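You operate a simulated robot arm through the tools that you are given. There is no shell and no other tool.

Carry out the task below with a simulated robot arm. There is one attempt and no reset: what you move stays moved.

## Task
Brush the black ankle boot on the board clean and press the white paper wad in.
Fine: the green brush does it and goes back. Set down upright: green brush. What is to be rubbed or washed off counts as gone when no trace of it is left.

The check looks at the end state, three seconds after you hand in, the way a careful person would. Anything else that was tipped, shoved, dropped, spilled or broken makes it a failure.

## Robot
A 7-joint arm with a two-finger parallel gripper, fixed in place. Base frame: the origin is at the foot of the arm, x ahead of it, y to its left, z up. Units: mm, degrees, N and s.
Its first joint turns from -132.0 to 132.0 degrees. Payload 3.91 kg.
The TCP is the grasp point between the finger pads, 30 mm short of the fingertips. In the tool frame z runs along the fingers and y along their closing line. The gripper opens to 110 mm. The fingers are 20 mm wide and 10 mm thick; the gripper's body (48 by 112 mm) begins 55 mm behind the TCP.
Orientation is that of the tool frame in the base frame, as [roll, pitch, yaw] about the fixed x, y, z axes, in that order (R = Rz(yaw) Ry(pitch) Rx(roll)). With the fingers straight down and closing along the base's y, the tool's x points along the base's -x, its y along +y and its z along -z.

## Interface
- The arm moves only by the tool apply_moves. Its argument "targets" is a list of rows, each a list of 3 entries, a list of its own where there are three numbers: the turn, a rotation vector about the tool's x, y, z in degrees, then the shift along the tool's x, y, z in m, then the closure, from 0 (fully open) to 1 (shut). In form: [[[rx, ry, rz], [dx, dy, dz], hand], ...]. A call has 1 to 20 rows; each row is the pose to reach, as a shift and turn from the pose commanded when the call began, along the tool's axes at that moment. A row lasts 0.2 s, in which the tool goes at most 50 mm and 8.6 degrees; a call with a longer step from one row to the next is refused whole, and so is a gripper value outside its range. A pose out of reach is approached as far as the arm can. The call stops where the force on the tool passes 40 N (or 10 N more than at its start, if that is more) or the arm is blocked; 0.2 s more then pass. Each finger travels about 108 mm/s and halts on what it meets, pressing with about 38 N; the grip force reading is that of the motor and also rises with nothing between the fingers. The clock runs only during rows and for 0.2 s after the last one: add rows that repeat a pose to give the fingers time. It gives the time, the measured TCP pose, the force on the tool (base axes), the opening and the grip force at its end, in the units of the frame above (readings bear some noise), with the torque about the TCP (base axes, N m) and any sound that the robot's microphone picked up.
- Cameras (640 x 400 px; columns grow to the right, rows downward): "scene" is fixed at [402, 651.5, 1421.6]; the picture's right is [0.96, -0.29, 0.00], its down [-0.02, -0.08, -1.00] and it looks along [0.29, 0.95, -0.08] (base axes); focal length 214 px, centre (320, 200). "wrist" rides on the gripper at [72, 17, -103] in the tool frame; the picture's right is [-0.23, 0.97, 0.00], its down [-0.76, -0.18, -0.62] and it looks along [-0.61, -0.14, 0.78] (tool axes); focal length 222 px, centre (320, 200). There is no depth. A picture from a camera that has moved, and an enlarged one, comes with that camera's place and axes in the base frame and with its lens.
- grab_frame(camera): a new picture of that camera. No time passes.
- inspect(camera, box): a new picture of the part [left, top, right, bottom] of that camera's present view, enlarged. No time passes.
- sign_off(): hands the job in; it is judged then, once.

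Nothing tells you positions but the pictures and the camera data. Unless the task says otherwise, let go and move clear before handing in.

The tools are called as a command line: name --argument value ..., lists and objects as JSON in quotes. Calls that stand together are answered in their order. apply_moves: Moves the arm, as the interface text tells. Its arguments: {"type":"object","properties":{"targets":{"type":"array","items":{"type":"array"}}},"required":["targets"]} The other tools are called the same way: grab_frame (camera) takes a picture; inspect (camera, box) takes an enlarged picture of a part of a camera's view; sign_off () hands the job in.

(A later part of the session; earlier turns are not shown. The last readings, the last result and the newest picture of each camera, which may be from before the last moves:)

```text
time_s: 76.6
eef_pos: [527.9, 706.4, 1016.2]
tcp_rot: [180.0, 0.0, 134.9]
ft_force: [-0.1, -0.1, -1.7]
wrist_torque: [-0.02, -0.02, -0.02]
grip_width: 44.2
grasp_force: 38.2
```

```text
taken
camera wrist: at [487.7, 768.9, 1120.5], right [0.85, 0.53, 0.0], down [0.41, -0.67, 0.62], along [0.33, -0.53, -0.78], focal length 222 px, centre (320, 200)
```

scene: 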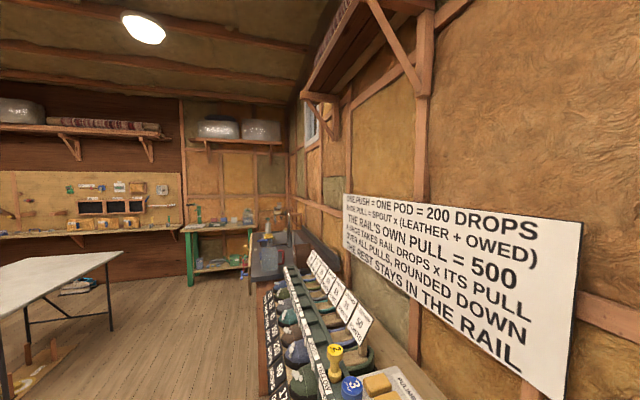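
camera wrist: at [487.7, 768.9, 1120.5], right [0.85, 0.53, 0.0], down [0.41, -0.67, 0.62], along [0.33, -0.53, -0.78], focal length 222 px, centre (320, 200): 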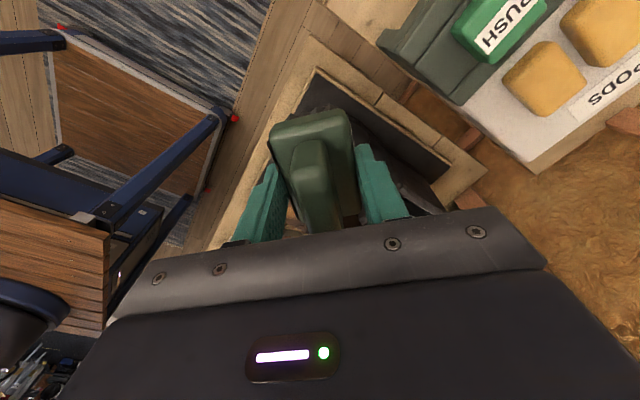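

The boot is under the brush from here. I'll turn to yaw 90 and tilt so the camera looks at the boot's +y side, staying high.

apply_moves --targets '[[[0, 0, 8], [-0.005, 0.008, 0], 1], [[0, 0, 16], [-0.01, 0.016, 0], 1], [[0, 0, 24], [-0.015, 0.024, 0], 1], [[0, 0, 32], [-0.02, 0.032, 0], 1], [[0, 0, 40], [-0.025, 0.04, 0], 1], [[0, 0, 45], [-0.027, 0.047, 0], 1], [[0, 0, 45], [-0.027, 0.047, 0], 1]]'

apply_moves --targets '[[[0, -8, 0], [0, 0, 0], 1], [[0, -16, 0], [0, 0, 0], 1], [[0, -24, 0], [0, 0, 0], 1], [[0, -32, 0], [0, 0, 0], 1], [[0, -32, 0], [0, 0, 0], 1]]'

grab_frame --camera "wrist"

inspect --camera "wrist" --box '[200, 0, 440, 150]'

```text
time_s: 78.2
eef_pos: [579.9, 719.1, 1016.5]
tcp_rot: [180.0, -0.1, 89.8]
ft_force: [-0.6, 0.5, -1.4]
wrist_torque: [0.01, 0.01, 0.02]
grip_width: 44.1
grasp_force: 38.1
```

```text
time_s: 79.4
eef_pos: [580.1, 718.5, 1016.8]
tcp_rot: [-179.9, 32.2, 89.9]
ft_force: [-0.2, -0.5, -1.8]
wrist_torque: [0.0, 0.0, -0.01]
grip_width: 44.2
grasp_force: 37.9
```

```text
taken
camera wrist: at [596.1, 835.9, 1066.3], right [0.97, -0.19, 0.12], down [-0.18, -0.31, 0.93], along [-0.14, -0.93, -0.34], focal length 222 px, centre (320, 200)
```

wrist: 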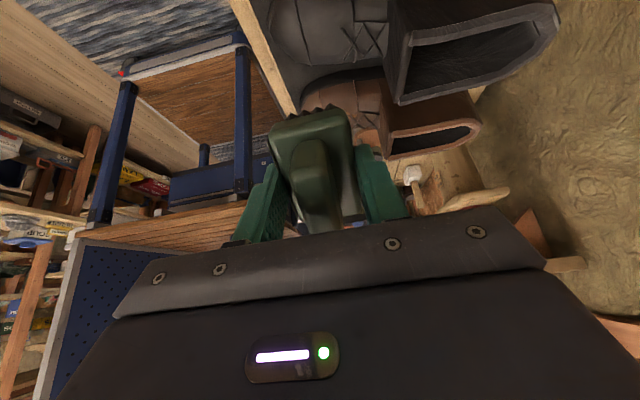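

```text
2.67 times, centred on (320, 75) of wrist
camera zoom: at [596.1, 835.9, 1066.3], right [0.97, -0.19, 0.12], down [-0.18, -0.31, 0.93], along [-0.14, -0.93, -0.34], focal length 592 px, centre (320, 533)
```

zoom: 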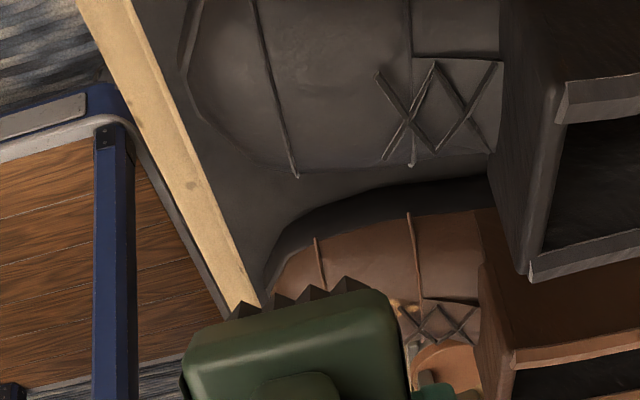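

From this side the boot looks clean too. I'll zoom on the former patch area from here for any faint residue, and the shaft side.

inspect --camera "wrist" --box '[265, 0, 395, 70]'

inspect --camera "wrist" --box '[360, 0, 600, 180]'

```text
4.92 times, centred on (330, 35) of wrist
camera zoom: at [596.1, 835.9, 1066.3], right [0.97, -0.19, 0.12], down [-0.18, -0.31, 0.93], along [-0.14, -0.93, -0.34], focal length 1094 px, centre (271, 1012)
```

zoom: 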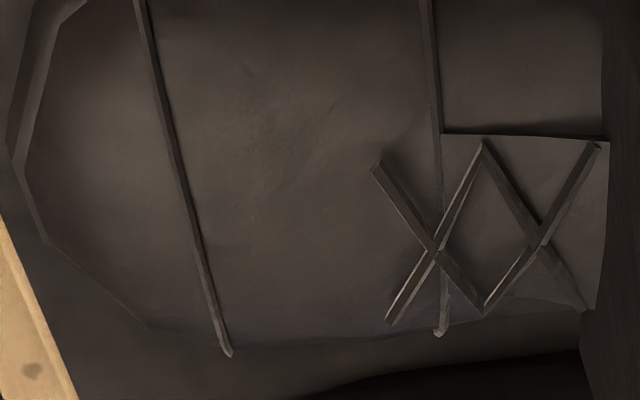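

```text
2.22 times, centred on (480, 90) of wrist
camera zoom: at [596.1, 835.9, 1066.3], right [0.97, -0.19, 0.12], down [-0.18, -0.31, 0.93], along [-0.14, -0.93, -0.34], focal length 494 px, centre (-36, 444)
```

zoom: 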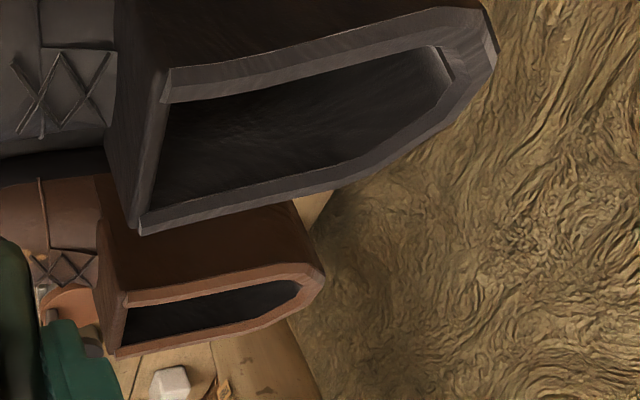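

The boot looks clean from both sides, and I now have the shaft opening: roughly x 683–790, y 598–672, rim at z≈865–885. Now I'll return the brush: level, then turn back to yaw −90 while travelling at height to above its spot.

apply_moves --targets '[[[0, 8, 0], [0, 0, 0], 1], [[0, 16, 0], [0, 0, 0], 1], [[0, 24, 0], [0, 0, 0], 1], [[0, 32, 0], [0, 0, 0], 1], [[0, 32, 0], [0, 0, 0], 1]]'

apply_moves --targets '[[[0, 0, -8], [-0.02, -0.002, 0], 1], [[0, 0, -16], [-0.04, -0.004, 0], 1], [[0, 0, -24], [-0.06, -0.006, 0], 1], [[0, 0, -32], [-0.08, -0.008, 0], 1], [[0, 0, -40], [-0.1, -0.01, 0], 1], [[0, 0, -48], [-0.12, -0.012, 0], 1], [[0, 0, -56], [-0.14, -0.014, 0], 1], [[0, 0, -64], [-0.16, -0.016, 0], 1], [[0, 0, -72], [-0.18, -0.018, 0], 1], [[0, 0, -80], [-0.2, -0.02, 0], 1], [[0, 0, -88], [-0.22, -0.022, 0], 1], [[0, 0, -96], [-0.24, -0.024, 0], 1], [[0, 0, -104], [-0.26, -0.026, 0], 1], [[0, 0, -112], [-0.28, -0.028, 0], 1], [[0, 0, -120], [-0.3, -0.03, 0], 1], [[0, 0, -128], [-0.32, -0.032, 0], 1], [[0, 0, -136], [-0.34, -0.034, 0], 1], [[0, 0, -144], [-0.36, -0.036, 0], 1], [[0, 0, -144], [-0.36, -0.036, 0], 1]]'

```text
time_s: 80.6
eef_pos: [581.2, 720.1, 1016.5]
tcp_rot: [180.0, -0.1, 90.1]
ft_force: [-0.1, 0.7, -1.2]
wrist_torque: [0.0, -0.03, -0.02]
grip_width: 44.2
grasp_force: 38.0
```

```text
time_s: 84.6
eef_pos: [544.3, 359.2, 1017.0]
tcp_rot: [-179.9, 0.0, -126.0]
ft_force: [0.6, 1.0, -1.6]
wrist_torque: [0.02, 0.04, 0.0]
grip_width: 44.5
grasp_force: 37.9
```

apply_moves --targets '[[[0, 0, -8], [0.006, -0.0025, 0], 1], [[0, 0, -16], [0.012, -0.005, 0.01], 1], [[0, 0, -24], [0.018, -0.0075, 0.03], 1], [[0, 0, -32], [0.024, -0.01, 0.05], 1], [[0, 0, -36], [0.028, -0.012, 0.07], 1], [[0, 0, -36], [0.028, -0.012, 0.087], 1], [[0, 0, -36], [0.028, -0.012, 0.087], 1]]'

grab_frame --camera "wrist"

```text
time_s: 86.2
eef_pos: [539.0, 329.6, 930.0]
tcp_rot: [-180.0, 0.0, -90.0]
ft_force: [0.3, -1.1, -1.6]
wrist_torque: [0.06, 0.0, -0.01]
grip_width: 44.4
grasp_force: 37.9
```

```text
taken
camera wrist: at [519.8, 257.3, 1034.2], right [-0.97, 0.23, 0.0], down [0.18, 0.76, 0.62], along [0.14, 0.61, -0.78], focal length 222 px, centre (320, 200)
```

wrist: 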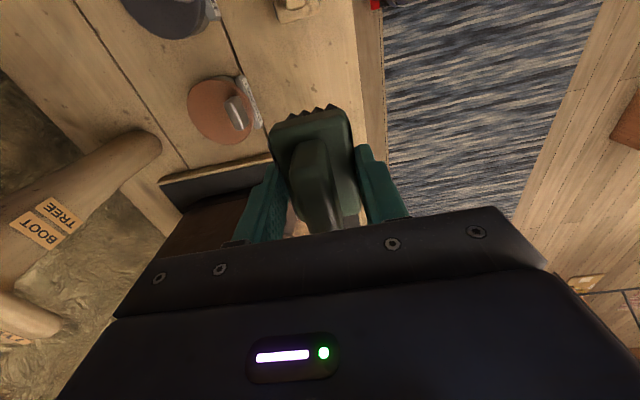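

I'm right above the original spot (camera pose matches the pick within 1 mm). Lowering to just above the board, then slowly to contact.

apply_moves --targets '[[[0, 0, 0], [-0.0005, 0, 0.04], 1], [[0, 0, 0], [-0.0005, 0, 0.08], 1], [[0, 0, 0], [-0.0005, 0, 0.12], 1], [[0, 0, 0], [-0.0005, 0, 0.15], 1], [[0, 0, 0], [-0.0005, 0, 0.166], 1], [[0, 0, 0], [-0.0005, 0, 0.172], 1], [[0, 0, 0], [-0.0005, 0, 0.175], 1], [[0, 0, 0], [-0.0005, 0, 0.175], 1]]'

inspect --camera "wrist" --box '[220, 90, 420, 230]'

```text
time_s: 88.0
eef_pos: [536.9, 330.7, 754.4]
tcp_rot: [-179.9, 0.0, -90.0]
ft_force: [0.2, 0.5, -1.7]
wrist_torque: [0.02, 0.02, 0.04]
grip_width: 44.2
grasp_force: 38.0
```

```text
2.86 times, centred on (320, 160) of wrist
camera zoom: at [518.3, 258.4, 858.4], right [-0.97, 0.23, 0.0], down [0.18, 0.76, 0.62], along [0.14, 0.61, -0.78], focal length 635 px, centre (320, 314)
```

zoom: 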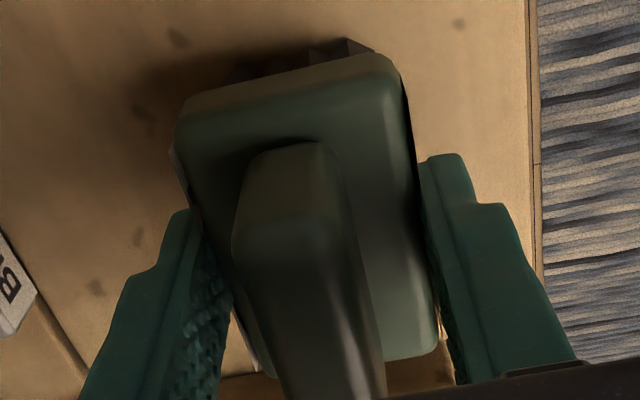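

apply_moves --targets '[[[0, 0, 0], [0, -0.0008, 0.0007], 1], [[0, 0, 0], [0, -0.0008, 0.0014], 1], [[0, 0, 0], [0, -0.0008, 0.0018], 1], [[0, 0, 0], [0, -0.0008, 0.0018], 1]]'

```text
time_s: 89.0
eef_pos: [536.4, 331.2, 752.8]
tcp_rot: [180.0, 0.0, -90.0]
ft_force: [0.8, -1.5, -1.2]
wrist_torque: [0.01, 0.0, 0.01]
grip_width: 44.1
grasp_force: 37.9
```

apply_moves --targets '[[[0, 0, 0], [0, 0, 0.0005], 1], [[0, 0, 0], [0, 0, 0.0008], 1], [[0, 0, 0], [0, 0, 0.0008], 1]]'

```text
time_s: 89.8
eef_pos: [538.0, 329.7, 752.5]
tcp_rot: [-180.0, -0.1, -90.0]
ft_force: [-0.7, -0.6, 4.4]
wrist_torque: [-0.2, 0.08, -0.03]
grip_width: 44.2
grasp_force: 37.8
```

Contact with the board (about 6 N). Releasing gently now and checking before I rise.

apply_moves --targets '[[[0, 0, 0], [0, 0, 0], 0.55], [[0, 0, 0], [0, 0, 0], 0.45], [[0, 0, 0], [0, 0, 0], 0.4], [[0, 0, 0], [0, 0, 0], 0.4]]'

inspect --camera "wrist" --box '[220, 90, 420, 230]'

```text
time_s: 90.8
eef_pos: [537.3, 329.8, 751.7]
tcp_rot: [180.0, 0.0, -90.0]
ft_force: [-0.2, 0.7, -1.4]
wrist_torque: [-0.01, -0.02, 0.02]
grip_width: 66.0
grasp_force: 0.1
```

```text
2.86 times, centred on (320, 160) of wrist
camera zoom: at [519.2, 257.5, 856.0], right [-0.97, 0.23, 0.0], down [0.18, 0.76, 0.62], along [0.14, 0.61, -0.78], focal length 635 px, centre (320, 314)
```

zoom: 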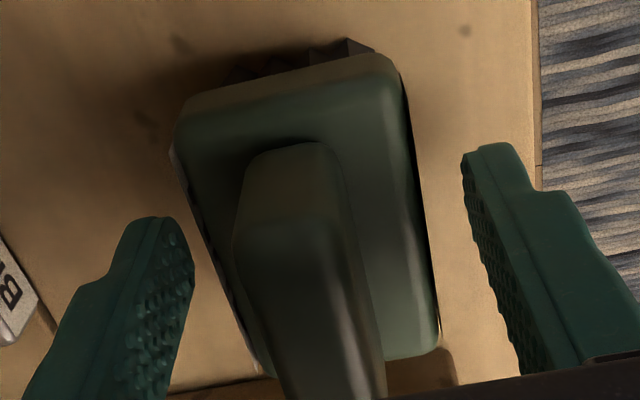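

The brush stands free on its spot. Rising straight up and checking its placement.

apply_moves --targets '[[[0, 0, 0], [0, 0, -0.02], 0.4], [[0, 0, 0], [0, 0, -0.06], 0.4], [[0, 0, 0], [0, 0, -0.1], 0.4], [[0, 0, 0], [0, 0, -0.14], 0.4], [[0, 0, 0], [0, 0, -0.177], 0.2], [[0, 0, 0], [0, 0, -0.177], 0]]'

inspect --camera "wrist" --box '[260, 50, 380, 150]'

grab_frame --camera "wrist"

```text
time_s: 92.2
eef_pos: [539.2, 330.0, 930.3]
tcp_rot: [-180.0, 0.0, -89.9]
ft_force: [0.5, -0.1, 1.3]
wrist_torque: [0.02, 0.0, 0.03]
grip_width: 110.0
grasp_force: 0.2
```

```text
4.00 times, centred on (320, 100) of wrist
camera zoom: at [520.4, 257.6, 1033.4], right [-0.97, 0.23, 0.0], down [0.18, 0.76, 0.62], along [0.14, 0.61, -0.78], focal length 888 px, centre (320, 600)
```

zoom: 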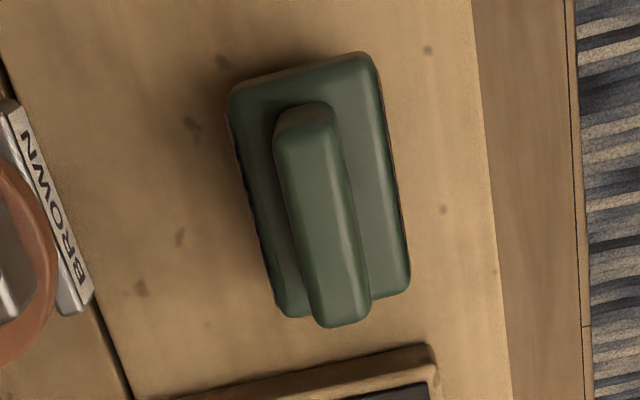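

```text
taken
camera wrist: at [520.4, 257.6, 1033.4], right [-0.97, 0.23, 0.0], down [0.18, 0.76, 0.62], along [0.14, 0.61, -0.78], focal length 222 px, centre (320, 200)
```

wrist: 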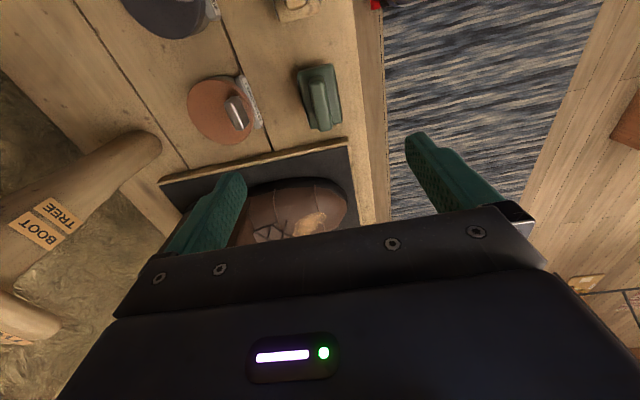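

The brush is back on its spot, upright, within a couple of millimetres. Next the wad: I'll rise to z≈1280 and move over the shelf with the same yaw so the fingers close front-to-back on the wad.

apply_moves --targets '[[[0, 0, 0], [0, 0, -0.045], 0], [[0, 0, 0], [0, 0, -0.09], 0], [[0, 0, 0], [0, 0, -0.135], 0], [[0, 0, 0], [0, 0, -0.18], 0], [[0, 0, 0], [0, 0, -0.225], 0], [[0, 0, 0], [0, 0, -0.27], 0], [[0, 0, 0], [0, 0, -0.315], 0], [[0, 0, 0], [0, 0, -0.36], 0], [[0, 0, 0], [0.02, -0.035, -0.36], 0], [[0, 0, 0], [0.04, -0.07, -0.36], 0], [[0, 0, 0], [0.06, -0.105, -0.36], 0], [[0, 0, 0], [0.08, -0.14, -0.36], 0], [[0, 0, 0], [0.1, -0.175, -0.36], 0], [[0, 0, 0], [0.12, -0.21, -0.36], 0], [[0, 0, 0], [0.14, -0.245, -0.36], 0], [[0, 0, 0], [0.16, -0.275, -0.36], 0], [[0, 0, 0], [0.175, -0.298, -0.36], 0], [[0, 0, 0], [0.175, -0.298, -0.36], 0]]'

grab_frame --camera "wrist"

inspect --camera "wrist" --box '[220, 60, 420, 200]'

```text
time_s: 95.2
eef_pos: [714.2, 232.1, 1291.4]
tcp_rot: [179.2, 0.0, -88.0]
ft_force: [-27.6, -13.2, -11.1]
wrist_torque: [0.85, -0.95, -1.05]
grip_width: 96.0
grasp_force: 0.0
stopped in row 15: the force on the tool passed its limit at 45 N (the readings are from after the stop); the commanded pose is now the measured one
```

```text
taken
camera wrist: at [700.0, 158.7, 1395.4], right [-0.98, 0.19, 0.01], down [0.16, 0.77, 0.62], along [0.11, 0.61, -0.78], focal length 222 px, centre (320, 200)
```

wrist: 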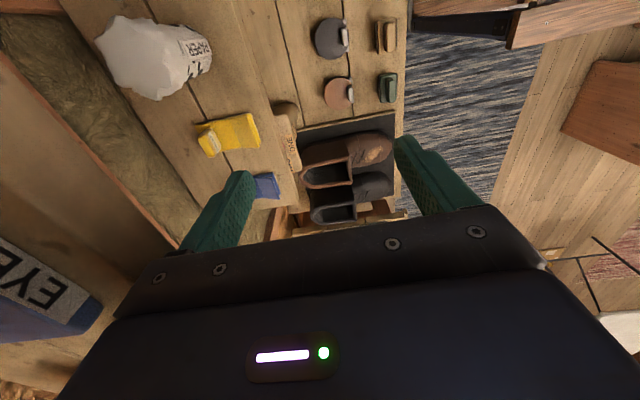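

```text
2.86 times, centred on (320, 130) of wrist
camera zoom: at [700.0, 158.7, 1395.4], right [-0.98, 0.19, 0.01], down [0.16, 0.77, 0.62], along [0.11, 0.61, -0.78], focal length 635 px, centre (320, 400)
```

zoom: 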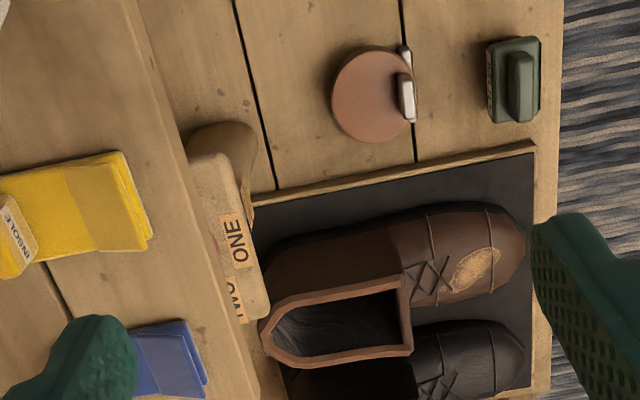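

I hit something at about x≈770, z≈1290 — there is an upper shelf (an "EYE…" box is visible on it) that I had not accounted for. I'll back off along the way I came right away and look at it.

apply_moves --targets '[[[0, 0, 0], [-0.003, 0.01, 0], 0], [[0, 0, 0], [-0.01, 0.04, 0], 0], [[0, 0, 0], [-0.02, 0.08, 0], 0], [[0, 0, 0], [-0.02, 0.12, 0], 0], [[0, 0, 0], [-0.02, 0.12, 0], 0]]'

grab_frame --camera "wrist"

grab_frame --camera "scene"

```text
time_s: 96.4
eef_pos: [606.4, 242.4, 1288.2]
tcp_rot: [179.1, 0.0, -88.5]
ft_force: [0.0, -0.2, -0.4]
wrist_torque: [-0.01, 0.01, 0.05]
grip_width: 110.0
grasp_force: 0.1
```

```text
taken
camera wrist: at [592.6, 170.3, 1392.5], right [-0.98, 0.2, 0.02], down [0.17, 0.77, 0.62], along [0.11, 0.61, -0.78], focal length 222 px, centre (320, 200)
```

wrist: 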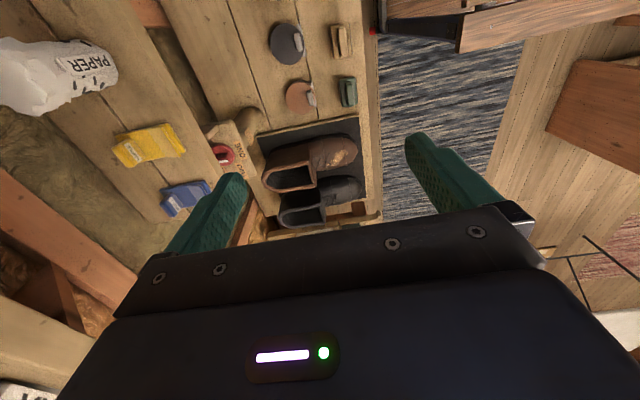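

```text
taken
```

scene: 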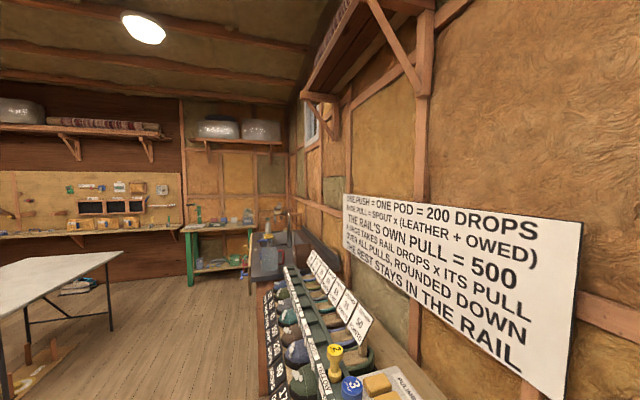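

The arm is clear now. The gripper hid that upper region in all my earlier pictures, so I'll back away, restore yaw 180, and tilt up to see what is there and whether I disturbed anything.

apply_moves --targets '[[[0, 0, 8], [0.005, 0.03, -0.01], 0], [[0, 0, 16], [0.015, 0.06, -0.02], 0], [[0, 0, 24], [0.025, 0.09, -0.03], 0], [[0, 0, 32], [0.035, 0.11, -0.04], 0], [[0, 0, 40], [0.045, 0.125, -0.05], 0], [[0, 0, 48], [0.055, 0.14, -0.06], 0], [[0, 0, 56], [0.065, 0.15, -0.07], 0], [[0, 0, 64], [0.075, 0.158, -0.085], 0], [[0, 0, 72], [0.085, 0.158, -0.1], 0], [[0, 0, 80], [0.088, 0.158, -0.112], 0], [[0, 0, 88], [0.088, 0.158, -0.112], 0], [[0, 0, 91.5], [0.088, 0.158, -0.112], 0], [[0, 0, 91.5], [0.088, 0.158, -0.112], 0]]'

apply_moves --targets '[[[0, -8, 0], [0, 0, 0], 0], [[0, -16, 0], [0, 0, 0], 0], [[0, -24, 0], [0, 0, 0], 0], [[0, -32, 0], [0, 0, 0], 0], [[0, -40, 0], [0, 0, 0], 0], [[0, -48, 0], [0, 0, 0], 0], [[0, -56, 0], [0, 0, 0], 0], [[0, -60, 0], [0, 0, 0], 0], [[0, -60, 0], [0, 0, 0], 0]]'

grab_frame --camera "wrist"

inspect --camera "wrist" --box '[200, 50, 440, 230]'

```text
time_s: 99.2
eef_pos: [451.5, 152.6, 1403.6]
tcp_rot: [180.0, -0.9, 179.9]
ft_force: [0.3, 0.3, -0.1]
wrist_torque: [-0.01, -0.02, -0.03]
grip_width: 110.2
grasp_force: 0.0
```

```text
time_s: 101.2
eef_pos: [451.0, 152.7, 1403.0]
tcp_rot: [-179.8, 59.2, -180.0]
ft_force: [-0.2, 0.1, -0.1]
wrist_torque: [0.01, -0.01, -0.01]
grip_width: 110.2
grasp_force: 0.0
```

```text
taken
camera wrist: at [324.2, 169.5, 1393.9], right [0.12, 0.97, 0.19], down [-0.14, -0.18, 0.97], along [0.98, -0.14, 0.12], focal length 222 px, centre (320, 200)
```

wrist: 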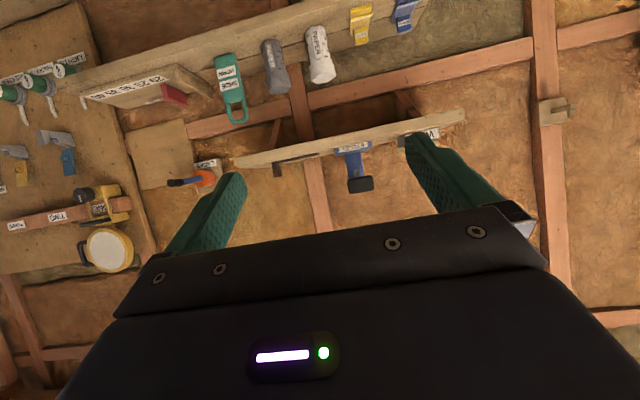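

```text
2.22 times, centred on (320, 140) of wrist
camera zoom: at [324.2, 169.5, 1393.9], right [0.12, 0.97, 0.19], down [-0.14, -0.18, 0.97], along [0.98, -0.14, 0.12], focal length 494 px, centre (320, 333)
```

zoom: 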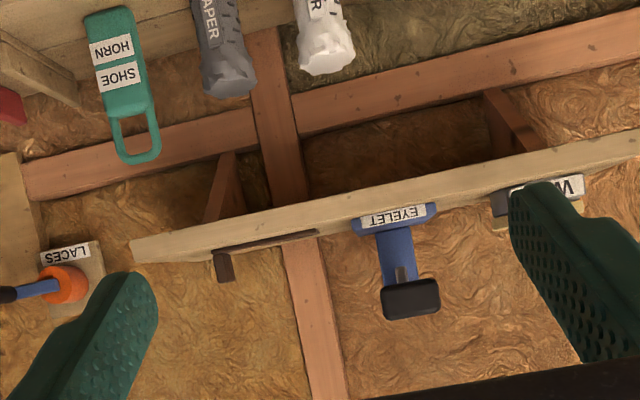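

There is an upper shelf (front edge near x≈770, z≈1350) holding an EYELET press and other items; my gripper body touched its edge region. Let me zoom to see whether anything there was shifted.

inspect --camera "wrist" --box '[310, 120, 410, 200]'

inspect --camera "wrist" --box '[230, 130, 330, 210]'

inspect --camera "wrist" --box '[380, 90, 480, 170]'

inspect --camera "wrist" --box '[200, 10, 340, 120]'

```text
5.00 times, centred on (360, 160) of wrist
camera zoom: at [324.2, 169.5, 1393.9], right [0.12, 0.97, 0.19], down [-0.14, -0.18, 0.97], along [0.98, -0.14, 0.12], focal length 1111 px, centre (120, 400)
```

zoom: 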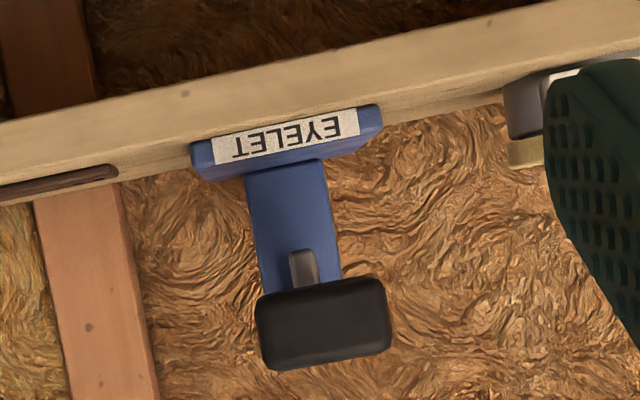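

```text
5.00 times, centred on (280, 170) of wrist
camera zoom: at [324.2, 169.5, 1393.9], right [0.12, 0.97, 0.19], down [-0.14, -0.18, 0.97], along [0.98, -0.14, 0.12], focal length 1111 px, centre (520, 350)
```

zoom: 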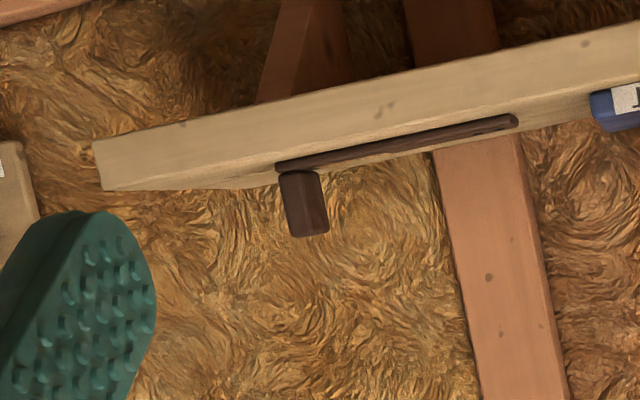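

```text
5.00 times, centred on (430, 130) of wrist
camera zoom: at [324.2, 169.5, 1393.9], right [0.12, 0.97, 0.19], down [-0.14, -0.18, 0.97], along [0.98, -0.14, 0.12], focal length 1111 px, centre (-230, 550)
```

zoom: 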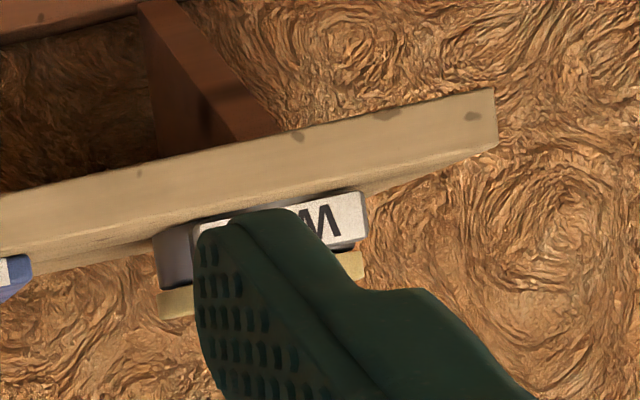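

```text
3.64 times, centred on (270, 65) of wrist
camera zoom: at [324.2, 169.5, 1393.9], right [0.12, 0.97, 0.19], down [-0.14, -0.18, 0.97], along [0.98, -0.14, 0.12], focal length 808 px, centre (502, 691)
```

zoom: 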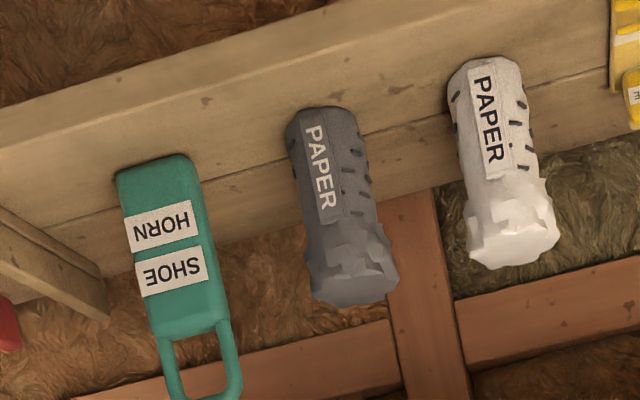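

Everything on the upper shelf looks upright and square to the edge; I touched the fixed shelf front. A vertical grasp of the wad is impossible under that shelf (z≈1335), so I'll approach with the tool tilted ~60° from the front; moving closer at wad height for a precise look.

apply_moves --targets '[[[0, 0, 0], [0.0122, 0, 0.0404], 0], [[0, 0, 0], [0.0244, 0, 0.0807], 0], [[0, 0, 0], [0.0366, 0, 0.121], 0], [[0, 0, 0], [0.0488, 0.001, 0.1614], 0], [[0, 0, 0], [0.061, 0.001, 0.2018], 0], [[0, -0.8, 0], [0.0732, 0.002, 0.2421], 0], [[0, -0.8, 0], [0.0854, 0.002, 0.2825], 0], [[0, -0.8, 0], [0.0854, 0.002, 0.2825], 0]]'

grab_frame --camera "wrist"

inspect --camera "wrist" --box '[240, 90, 420, 220]'

```text
time_s: 103.0
eef_pos: [650.1, 154.3, 1183.8]
tcp_rot: [-179.9, 60.0, -180.0]
ft_force: [-0.2, 0.0, 0.4]
wrist_torque: [-0.02, 0.01, -0.04]
grip_width: 109.8
grasp_force: 0.0
```

```text
taken
camera wrist: at [523.2, 171.3, 1173.8], right [0.11, 0.97, 0.2], down [-0.16, -0.18, 0.97], along [0.98, -0.14, 0.13], focal length 222 px, centre (320, 200)
```

wrist: 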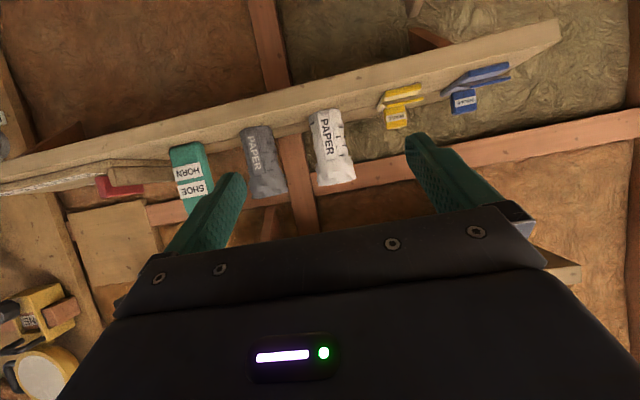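

```text
3.08 times, centred on (330, 155) of wrist
camera zoom: at [523.2, 171.3, 1173.8], right [0.11, 0.97, 0.2], down [-0.16, -0.18, 0.97], along [0.98, -0.14, 0.13], focal length 684 px, centre (289, 338)
```

zoom: 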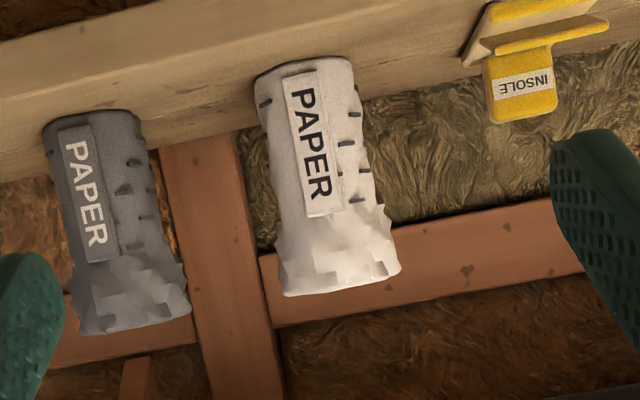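

The white wad triangulates to centre about (836, 154.5), base z≈1105, top z≈1194, ~44–51 mm wide; neighbours are ~70 mm clear. I'll narrow the fingers to ~77 mm and advance most of the way at grasp height.

apply_moves --targets '[[[0, 0, 0], [-0.0141, 0, 0.0294], 0.1], [[0, 0, 0], [-0.0282, 0, 0.0588], 0.2], [[0, 0, 0], [-0.0424, 0, 0.0881], 0.3], [[0, 0, 0], [-0.0565, 0, 0.1175], 0.3], [[0, 0, 0], [-0.0565, 0, 0.1175], 0.3]]'

grab_frame --camera "wrist"

inspect --camera "wrist" --box '[200, 80, 440, 250]'

```text
time_s: 104.2
eef_pos: [780.1, 153.6, 1174.1]
tcp_rot: [-179.9, 59.9, 180.0]
ft_force: [-0.1, -0.1, -0.1]
wrist_torque: [-0.01, 0.02, 0.02]
grip_width: 77.0
grasp_force: 0.1
```

```text
taken
camera wrist: at [654.5, 171.2, 1164.0], right [0.11, 0.97, 0.2], down [-0.16, -0.18, 0.97], along [0.98, -0.14, 0.13], focal length 222 px, centre (320, 200)
```

wrist: 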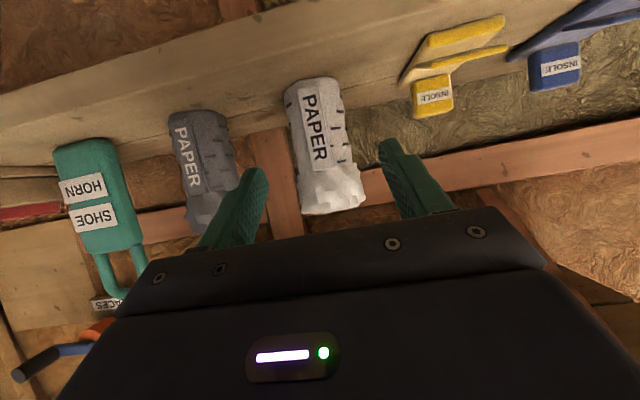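

```text
2.35 times, centred on (320, 165) of wrist
camera zoom: at [654.5, 171.2, 1164.0], right [0.11, 0.97, 0.2], down [-0.16, -0.18, 0.97], along [0.98, -0.14, 0.13], focal length 523 px, centre (320, 282)
```

zoom: 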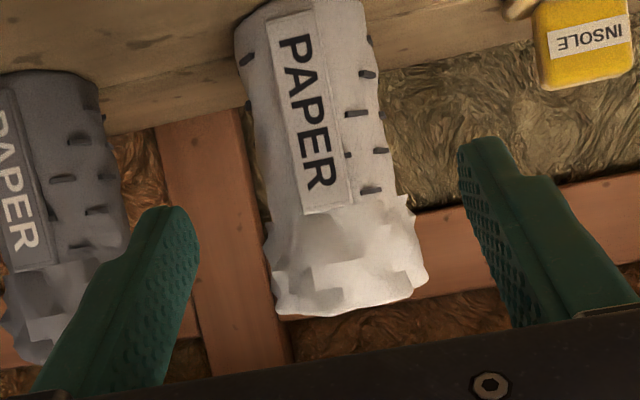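

Alignment is good: the wad is centred between the fingers. Advancing the last 56 mm.

apply_moves --targets '[[[0, 0, 0], [-0.009, 0.0003, 0.0156], 0.3], [[0, 0, 0], [-0.018, 0.0003, 0.0312], 0.3], [[0, 0, 0], [-0.028, 0.0003, 0.0485], 0.3], [[0, 0, 0], [-0.028, 0.0003, 0.0485], 0.3]]'

inspect --camera "wrist" --box '[200, 80, 440, 250]'

```text
time_s: 105.2
eef_pos: [835.8, 153.7, 1176.1]
tcp_rot: [-179.8, 59.9, 180.0]
ft_force: [0.5, 0.1, 0.1]
wrist_torque: [0.0, 0.0, 0.02]
grip_width: 77.0
grasp_force: 0.0
```

```text
2.35 times, centred on (320, 165) of wrist
camera zoom: at [709.0, 171.1, 1165.2], right [0.11, 0.97, 0.2], down [-0.16, -0.18, 0.97], along [0.98, -0.14, 0.13], focal length 523 px, centre (320, 282)
```

zoom: 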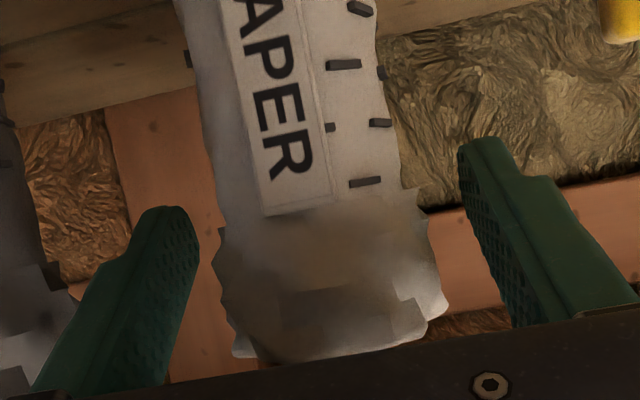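

The wad is between the fingers with equal gaps. Closing.

apply_moves --targets '[[[0, 0, 0], [0, 0, 0], 0.5], [[0, 0, 0], [0, 0, 0], 0.7], [[0, 0, 0], [0, 0, 0], 1], [[0, 0, 0], [0, 0, 0], 1], [[0, 0, 0], [0, 0, 0], 1]]'

inspect --camera "wrist" --box '[200, 80, 440, 250]'

```text
time_s: 106.4
eef_pos: [836.2, 153.5, 1174.9]
tcp_rot: [-179.9, 60.0, 180.0]
ft_force: [0.1, 0.1, 0.4]
wrist_torque: [0.0, 0.0, 0.01]
grip_width: 45.8
grasp_force: 37.6
```

```text
2.35 times, centred on (320, 165) of wrist
camera zoom: at [708.9, 171.0, 1165.2], right [0.12, 0.97, 0.2], down [-0.16, -0.18, 0.97], along [0.98, -0.14, 0.13], focal length 523 px, centre (320, 282)
```

zoom: 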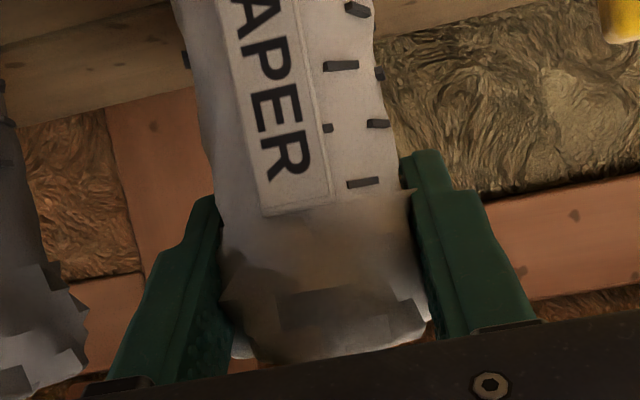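

Gripped at 45.8 mm. Lifting slowly a few millimetres to check that it holds.

apply_moves --targets '[[[0, 0, 0], [-0.0017, 0, -0.001], 1], [[0, 0, 0], [-0.0035, 0, -0.002], 1], [[0, 0, 0], [-0.0052, 0, -0.003], 1], [[0, 0, 0], [-0.0087, 0, -0.005], 1], [[0, 0, 0], [-0.013, 0, -0.0075], 1], [[0, 0, 0], [-0.0173, 0, -0.01], 1], [[0, 0, 0], [-0.0173, 0, -0.01], 1]]'

inspect --camera "wrist" --box '[200, 50, 440, 250]'

```text
time_s: 108.0
eef_pos: [835.9, 154.4, 1194.1]
tcp_rot: [-179.8, 59.9, -180.0]
ft_force: [0.8, -0.2, -0.4]
wrist_torque: [-0.03, -0.01, 0.02]
grip_width: 45.9
grasp_force: 38.2
```

```text
2.00 times, centred on (320, 150) of wrist
camera zoom: at [708.6, 170.8, 1184.8], right [0.12, 0.97, 0.2], down [-0.16, -0.18, 0.97], along [0.98, -0.14, 0.13], focal length 444 px, centre (320, 300)
```

zoom: 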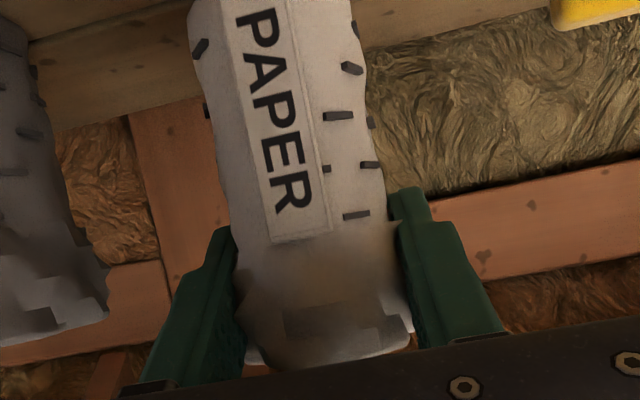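

The wad is held and weighs almost nothing. Retracting straight out from under the shelf, then moving to in front of and above the black boot.

apply_moves --targets '[[[0, 0, 0], [0.01, 0, -0.0173], 1], [[0, 0, 0], [0.03, 0, -0.052], 1], [[0, 0, 0], [0.05, 0, -0.0866], 1], [[0, 0, 0], [0.07, 0, -0.1212], 1], [[0, 0, 0], [0.09, 0, -0.1559], 1], [[0, 0, 0], [0.11, 0, -0.1905], 1], [[0, 0, 0], [0.13, 0, -0.2252], 1], [[0, 0, 0], [0.13, 0, -0.2252], 1]]'

apply_moves --targets '[[[0, 0, 0], [0.0107, 0.04, 0.0123], 1], [[0, 0, 0], [0.0214, 0.08, 0.0246], 1], [[0, 0, 0], [0.032, 0.12, 0.037], 1], [[0, 0, 0], [0.0427, 0.16, 0.0493], 1], [[0, 0, 0], [0.0534, 0.2, 0.0616], 1], [[0, 0, 0], [0.0641, 0.24, 0.074], 1], [[0, 0, 0], [0.0748, 0.28, 0.0863], 1], [[0, 0, 0], [0.0855, 0.32, 0.0986], 1], [[0, 0, 0], [0.0961, 0.36, 0.1109], 1], [[0, 0, 0], [0.1068, 0.4, 0.1233], 1], [[0, 0, 0], [0.1175, 0.44, 0.1356], 1], [[0, 0, 0], [0.1282, 0.481, 0.1479], 1], [[0, 0, 0], [0.1282, 0.481, 0.1479], 1]]'

grab_frame --camera "wrist"

inspect --camera "wrist" --box '[200, 0, 440, 200]'

```text
time_s: 109.8
eef_pos: [575.3, 152.1, 1195.0]
tcp_rot: [180.0, 60.0, -180.0]
ft_force: [0.0, -0.4, 0.5]
wrist_torque: [0.0, -0.03, 0.05]
grip_width: 45.7
grasp_force: 38.1
```

```text
time_s: 112.6
eef_pos: [641.4, 633.3, 1008.7]
tcp_rot: [-179.9, 59.9, -179.9]
ft_force: [-0.1, 0.3, 0.5]
wrist_torque: [0.0, 0.01, 0.01]
grip_width: 46.1
grasp_force: 37.9
```

```text
taken
camera wrist: at [514.6, 650.6, 998.0], right [0.12, 0.97, 0.2], down [-0.16, -0.18, 0.97], along [0.98, -0.14, 0.13], focal length 222 px, centre (320, 200)
```

wrist: 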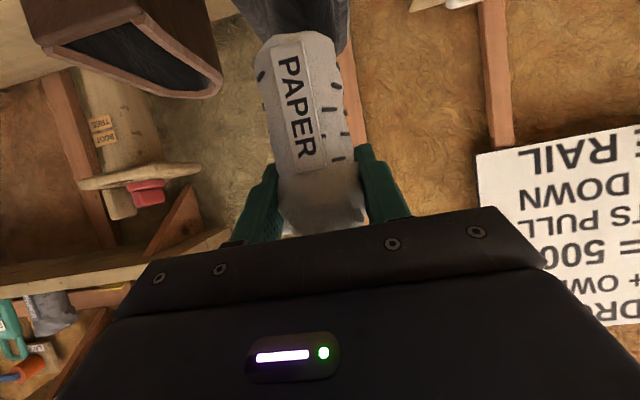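

```text
2.00 times, centred on (320, 100) of wrist
camera zoom: at [514.6, 650.6, 998.0], right [0.12, 0.97, 0.2], down [-0.16, -0.18, 0.97], along [0.98, -0.14, 0.13], focal length 444 px, centre (320, 400)
```

zoom: 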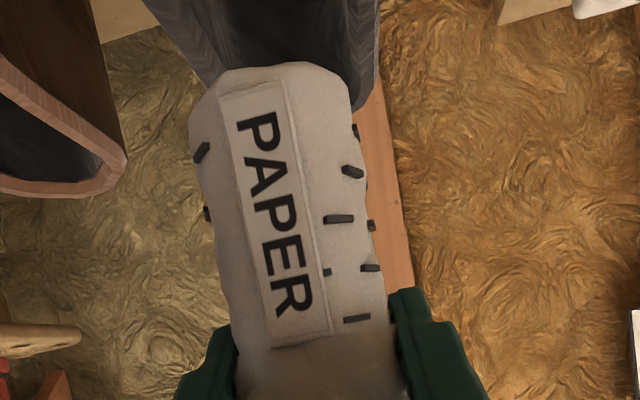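

The black boot's shaft opening (centre about (733, 636)) is right behind the wad. I'll move the wad over the opening at safe height, then lower it vertically into the shaft.

apply_moves --targets '[[[0, 0, 0], [-0.0144, 0.001, 0.025], 1], [[0, 0, 0], [-0.0289, 0.002, 0.05], 1], [[0, 0, 0], [-0.0433, 0.0027, 0.075], 1], [[0, 0, 0], [-0.0433, 0.0027, 0.075], 1]]'

grab_frame --camera "wrist"

```text
time_s: 113.6
eef_pos: [729.1, 637.7, 1009.0]
tcp_rot: [-179.8, 59.9, -179.9]
ft_force: [0.0, 0.0, 0.4]
wrist_torque: [0.02, 0.04, 0.02]
grip_width: 45.8
grasp_force: 37.8
```

```text
taken
camera wrist: at [602.2, 653.6, 998.9], right [0.11, 0.97, 0.2], down [-0.16, -0.18, 0.97], along [0.98, -0.14, 0.13], focal length 222 px, centre (320, 200)
```

wrist: 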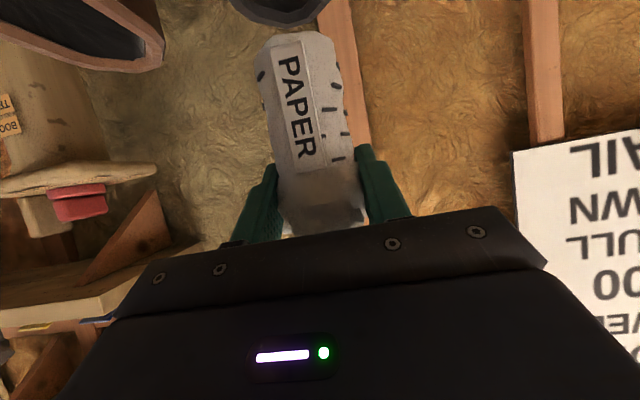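

The rear rim peeks out at the top; it tells me the opening's centre line is nearer y≈633 here. I'll shift −5 mm in y and lower the wad into the shaft.

apply_moves --targets '[[[0, 0, 0], [0.0005, -0.0047, -0.0009], 1], [[0, 0, 0], [0.0178, -0.0047, 0.0091], 1], [[0, 0, 0], [0.0351, -0.0047, 0.0191], 1], [[0, 0, 0], [0.0525, -0.0047, 0.0291], 1], [[0, 0, 0], [0.0615, -0.0047, 0.0343], 1], [[0, 0, 0], [0.0615, -0.0047, 0.0343], 1]]'

grab_frame --camera "wrist"

```text
time_s: 115.0
eef_pos: [726.5, 632.9, 939.3]
tcp_rot: [-179.9, 60.0, -180.0]
ft_force: [-0.7, -0.3, -0.8]
wrist_torque: [0.0, 0.03, 0.02]
grip_width: 45.6
grasp_force: 38.5
```

```text
taken
camera wrist: at [599.3, 649.2, 928.4], right [0.11, 0.97, 0.2], down [-0.16, -0.18, 0.97], along [0.98, -0.14, 0.13], focal length 222 px, centre (320, 200)
```

wrist: 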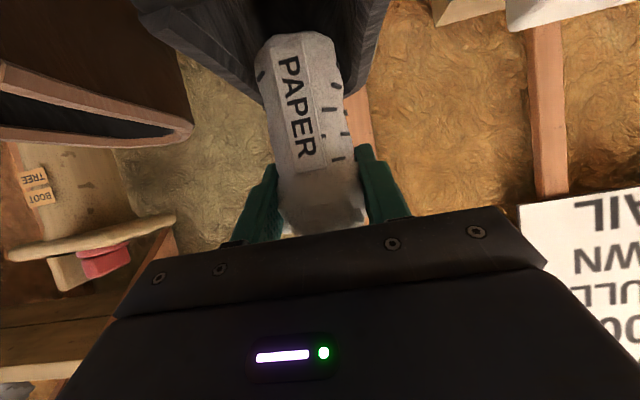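

inspect --camera "wrist" --box '[120, 0, 420, 180]'

```text
2.13 times, centred on (270, 90) of wrist
camera zoom: at [599.3, 649.2, 928.4], right [0.11, 0.97, 0.2], down [-0.16, -0.18, 0.97], along [0.98, -0.14, 0.13], focal length 474 px, centre (427, 435)
```

zoom: 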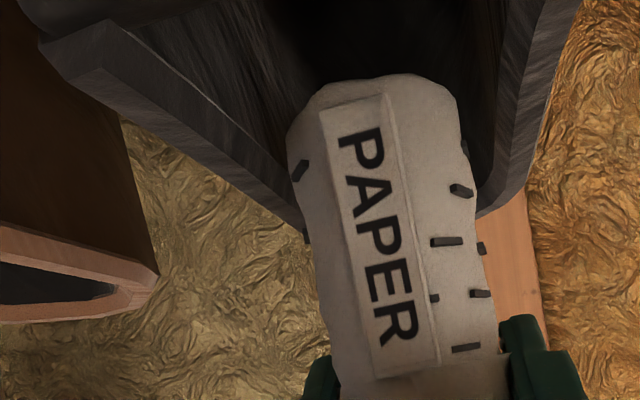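

The opening measures about 58 mm wide inside (y 605–663), ~95 mm long, so the wad body fits with a few millimetres each side. I'll nudge +1 mm in y and lower until the fingertips are just above the rim.

apply_moves --targets '[[[0, 0, 0], [0.0065, 0.001, 0.0055], 1], [[0, 0, 0], [0.013, 0.001, 0.0093], 1], [[0, 0, 0], [0.0217, 0.001, 0.0143], 1], [[0, 0, 0], [0.0217, 0.001, 0.0143], 1]]'

inspect --camera "wrist" --box '[120, 0, 420, 180]'

```text
time_s: 116.0
eef_pos: [727.1, 634.7, 912.1]
tcp_rot: [-179.8, 59.9, -180.0]
ft_force: [0.1, 0.5, -1.0]
wrist_torque: [-0.01, 0.02, -0.02]
grip_width: 46.1
grasp_force: 38.5
```

```text
2.13 times, centred on (270, 90) of wrist
camera zoom: at [600.2, 651.3, 902.0], right [0.12, 0.97, 0.2], down [-0.16, -0.18, 0.97], along [0.98, -0.14, 0.13], focal length 474 px, centre (427, 435)
```

zoom: 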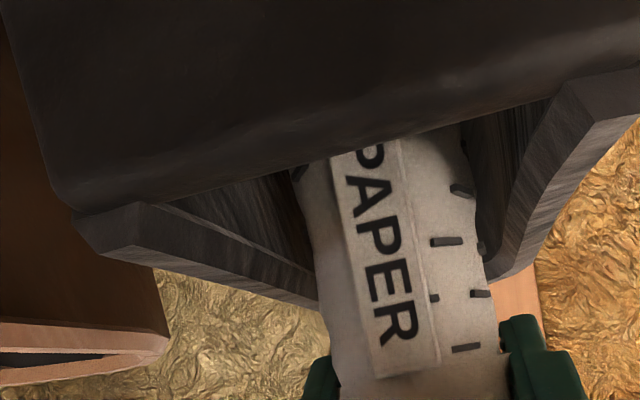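

The wad is entering the shaft behind the front rim; fingertips still have roughly 12 mm to the side rims. Lowering another 8 mm.

apply_moves --targets '[[[0, 0, 0], [0.0035, 0, 0.002], 1], [[0, 0, 0], [0.0069, 0, 0.004], 1], [[0, 0, 0], [0.0069, 0, 0.004], 1]]'

inspect --camera "wrist" --box '[200, 70, 440, 230]'

```text
time_s: 116.8
eef_pos: [727.4, 632.9, 904.6]
tcp_rot: [-179.8, 59.9, -179.9]
ft_force: [-0.1, -0.6, 0.3]
wrist_torque: [0.01, 0.0, -0.05]
grip_width: 45.9
grasp_force: 37.6
```

```text
2.50 times, centred on (320, 150) of wrist
camera zoom: at [600.2, 650.5, 893.7], right [0.12, 0.97, 0.2], down [-0.16, -0.18, 0.97], along [0.98, -0.14, 0.13], focal length 555 px, centre (320, 325)
```

zoom: 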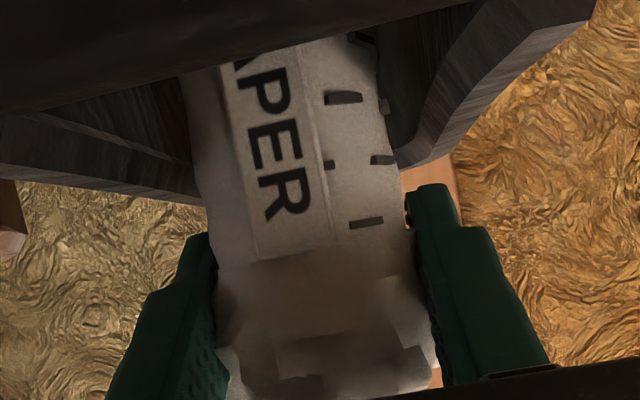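

Fingers are just above the rim and the wad's lower ~40 mm is inside the shaft. Releasing now.

apply_moves --targets '[[[0, 0, 0], [0, 0, 0], 0.3], [[0, 0, 0], [0, 0, 0], 0.3], [[0, 0, 0], [0, 0, 0], 0.3], [[0, 0, 0], [0, 0, 0], 0.3]]'

inspect --camera "wrist" --box '[200, 70, 440, 230]'

```text
time_s: 117.8
eef_pos: [726.7, 632.5, 904.4]
tcp_rot: [-179.9, 59.9, -179.9]
ft_force: [0.2, -0.4, 0.1]
wrist_torque: [0.03, 0.01, -0.03]
grip_width: 77.1
grasp_force: 0.0
```

```text
2.50 times, centred on (320, 150) of wrist
camera zoom: at [600.2, 650.6, 893.8], right [0.12, 0.97, 0.2], down [-0.16, -0.18, 0.97], along [0.98, -0.14, 0.13], focal length 555 px, centre (320, 325)
```

zoom: 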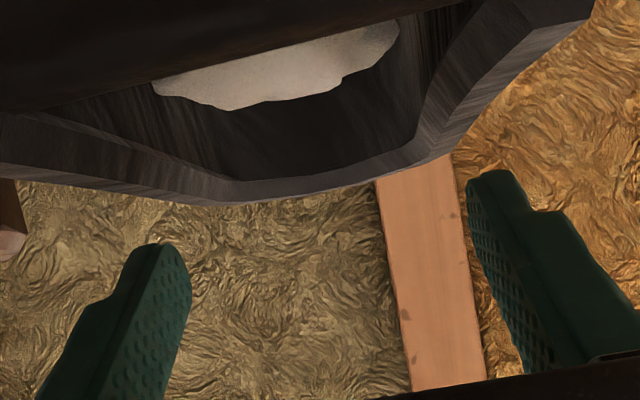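

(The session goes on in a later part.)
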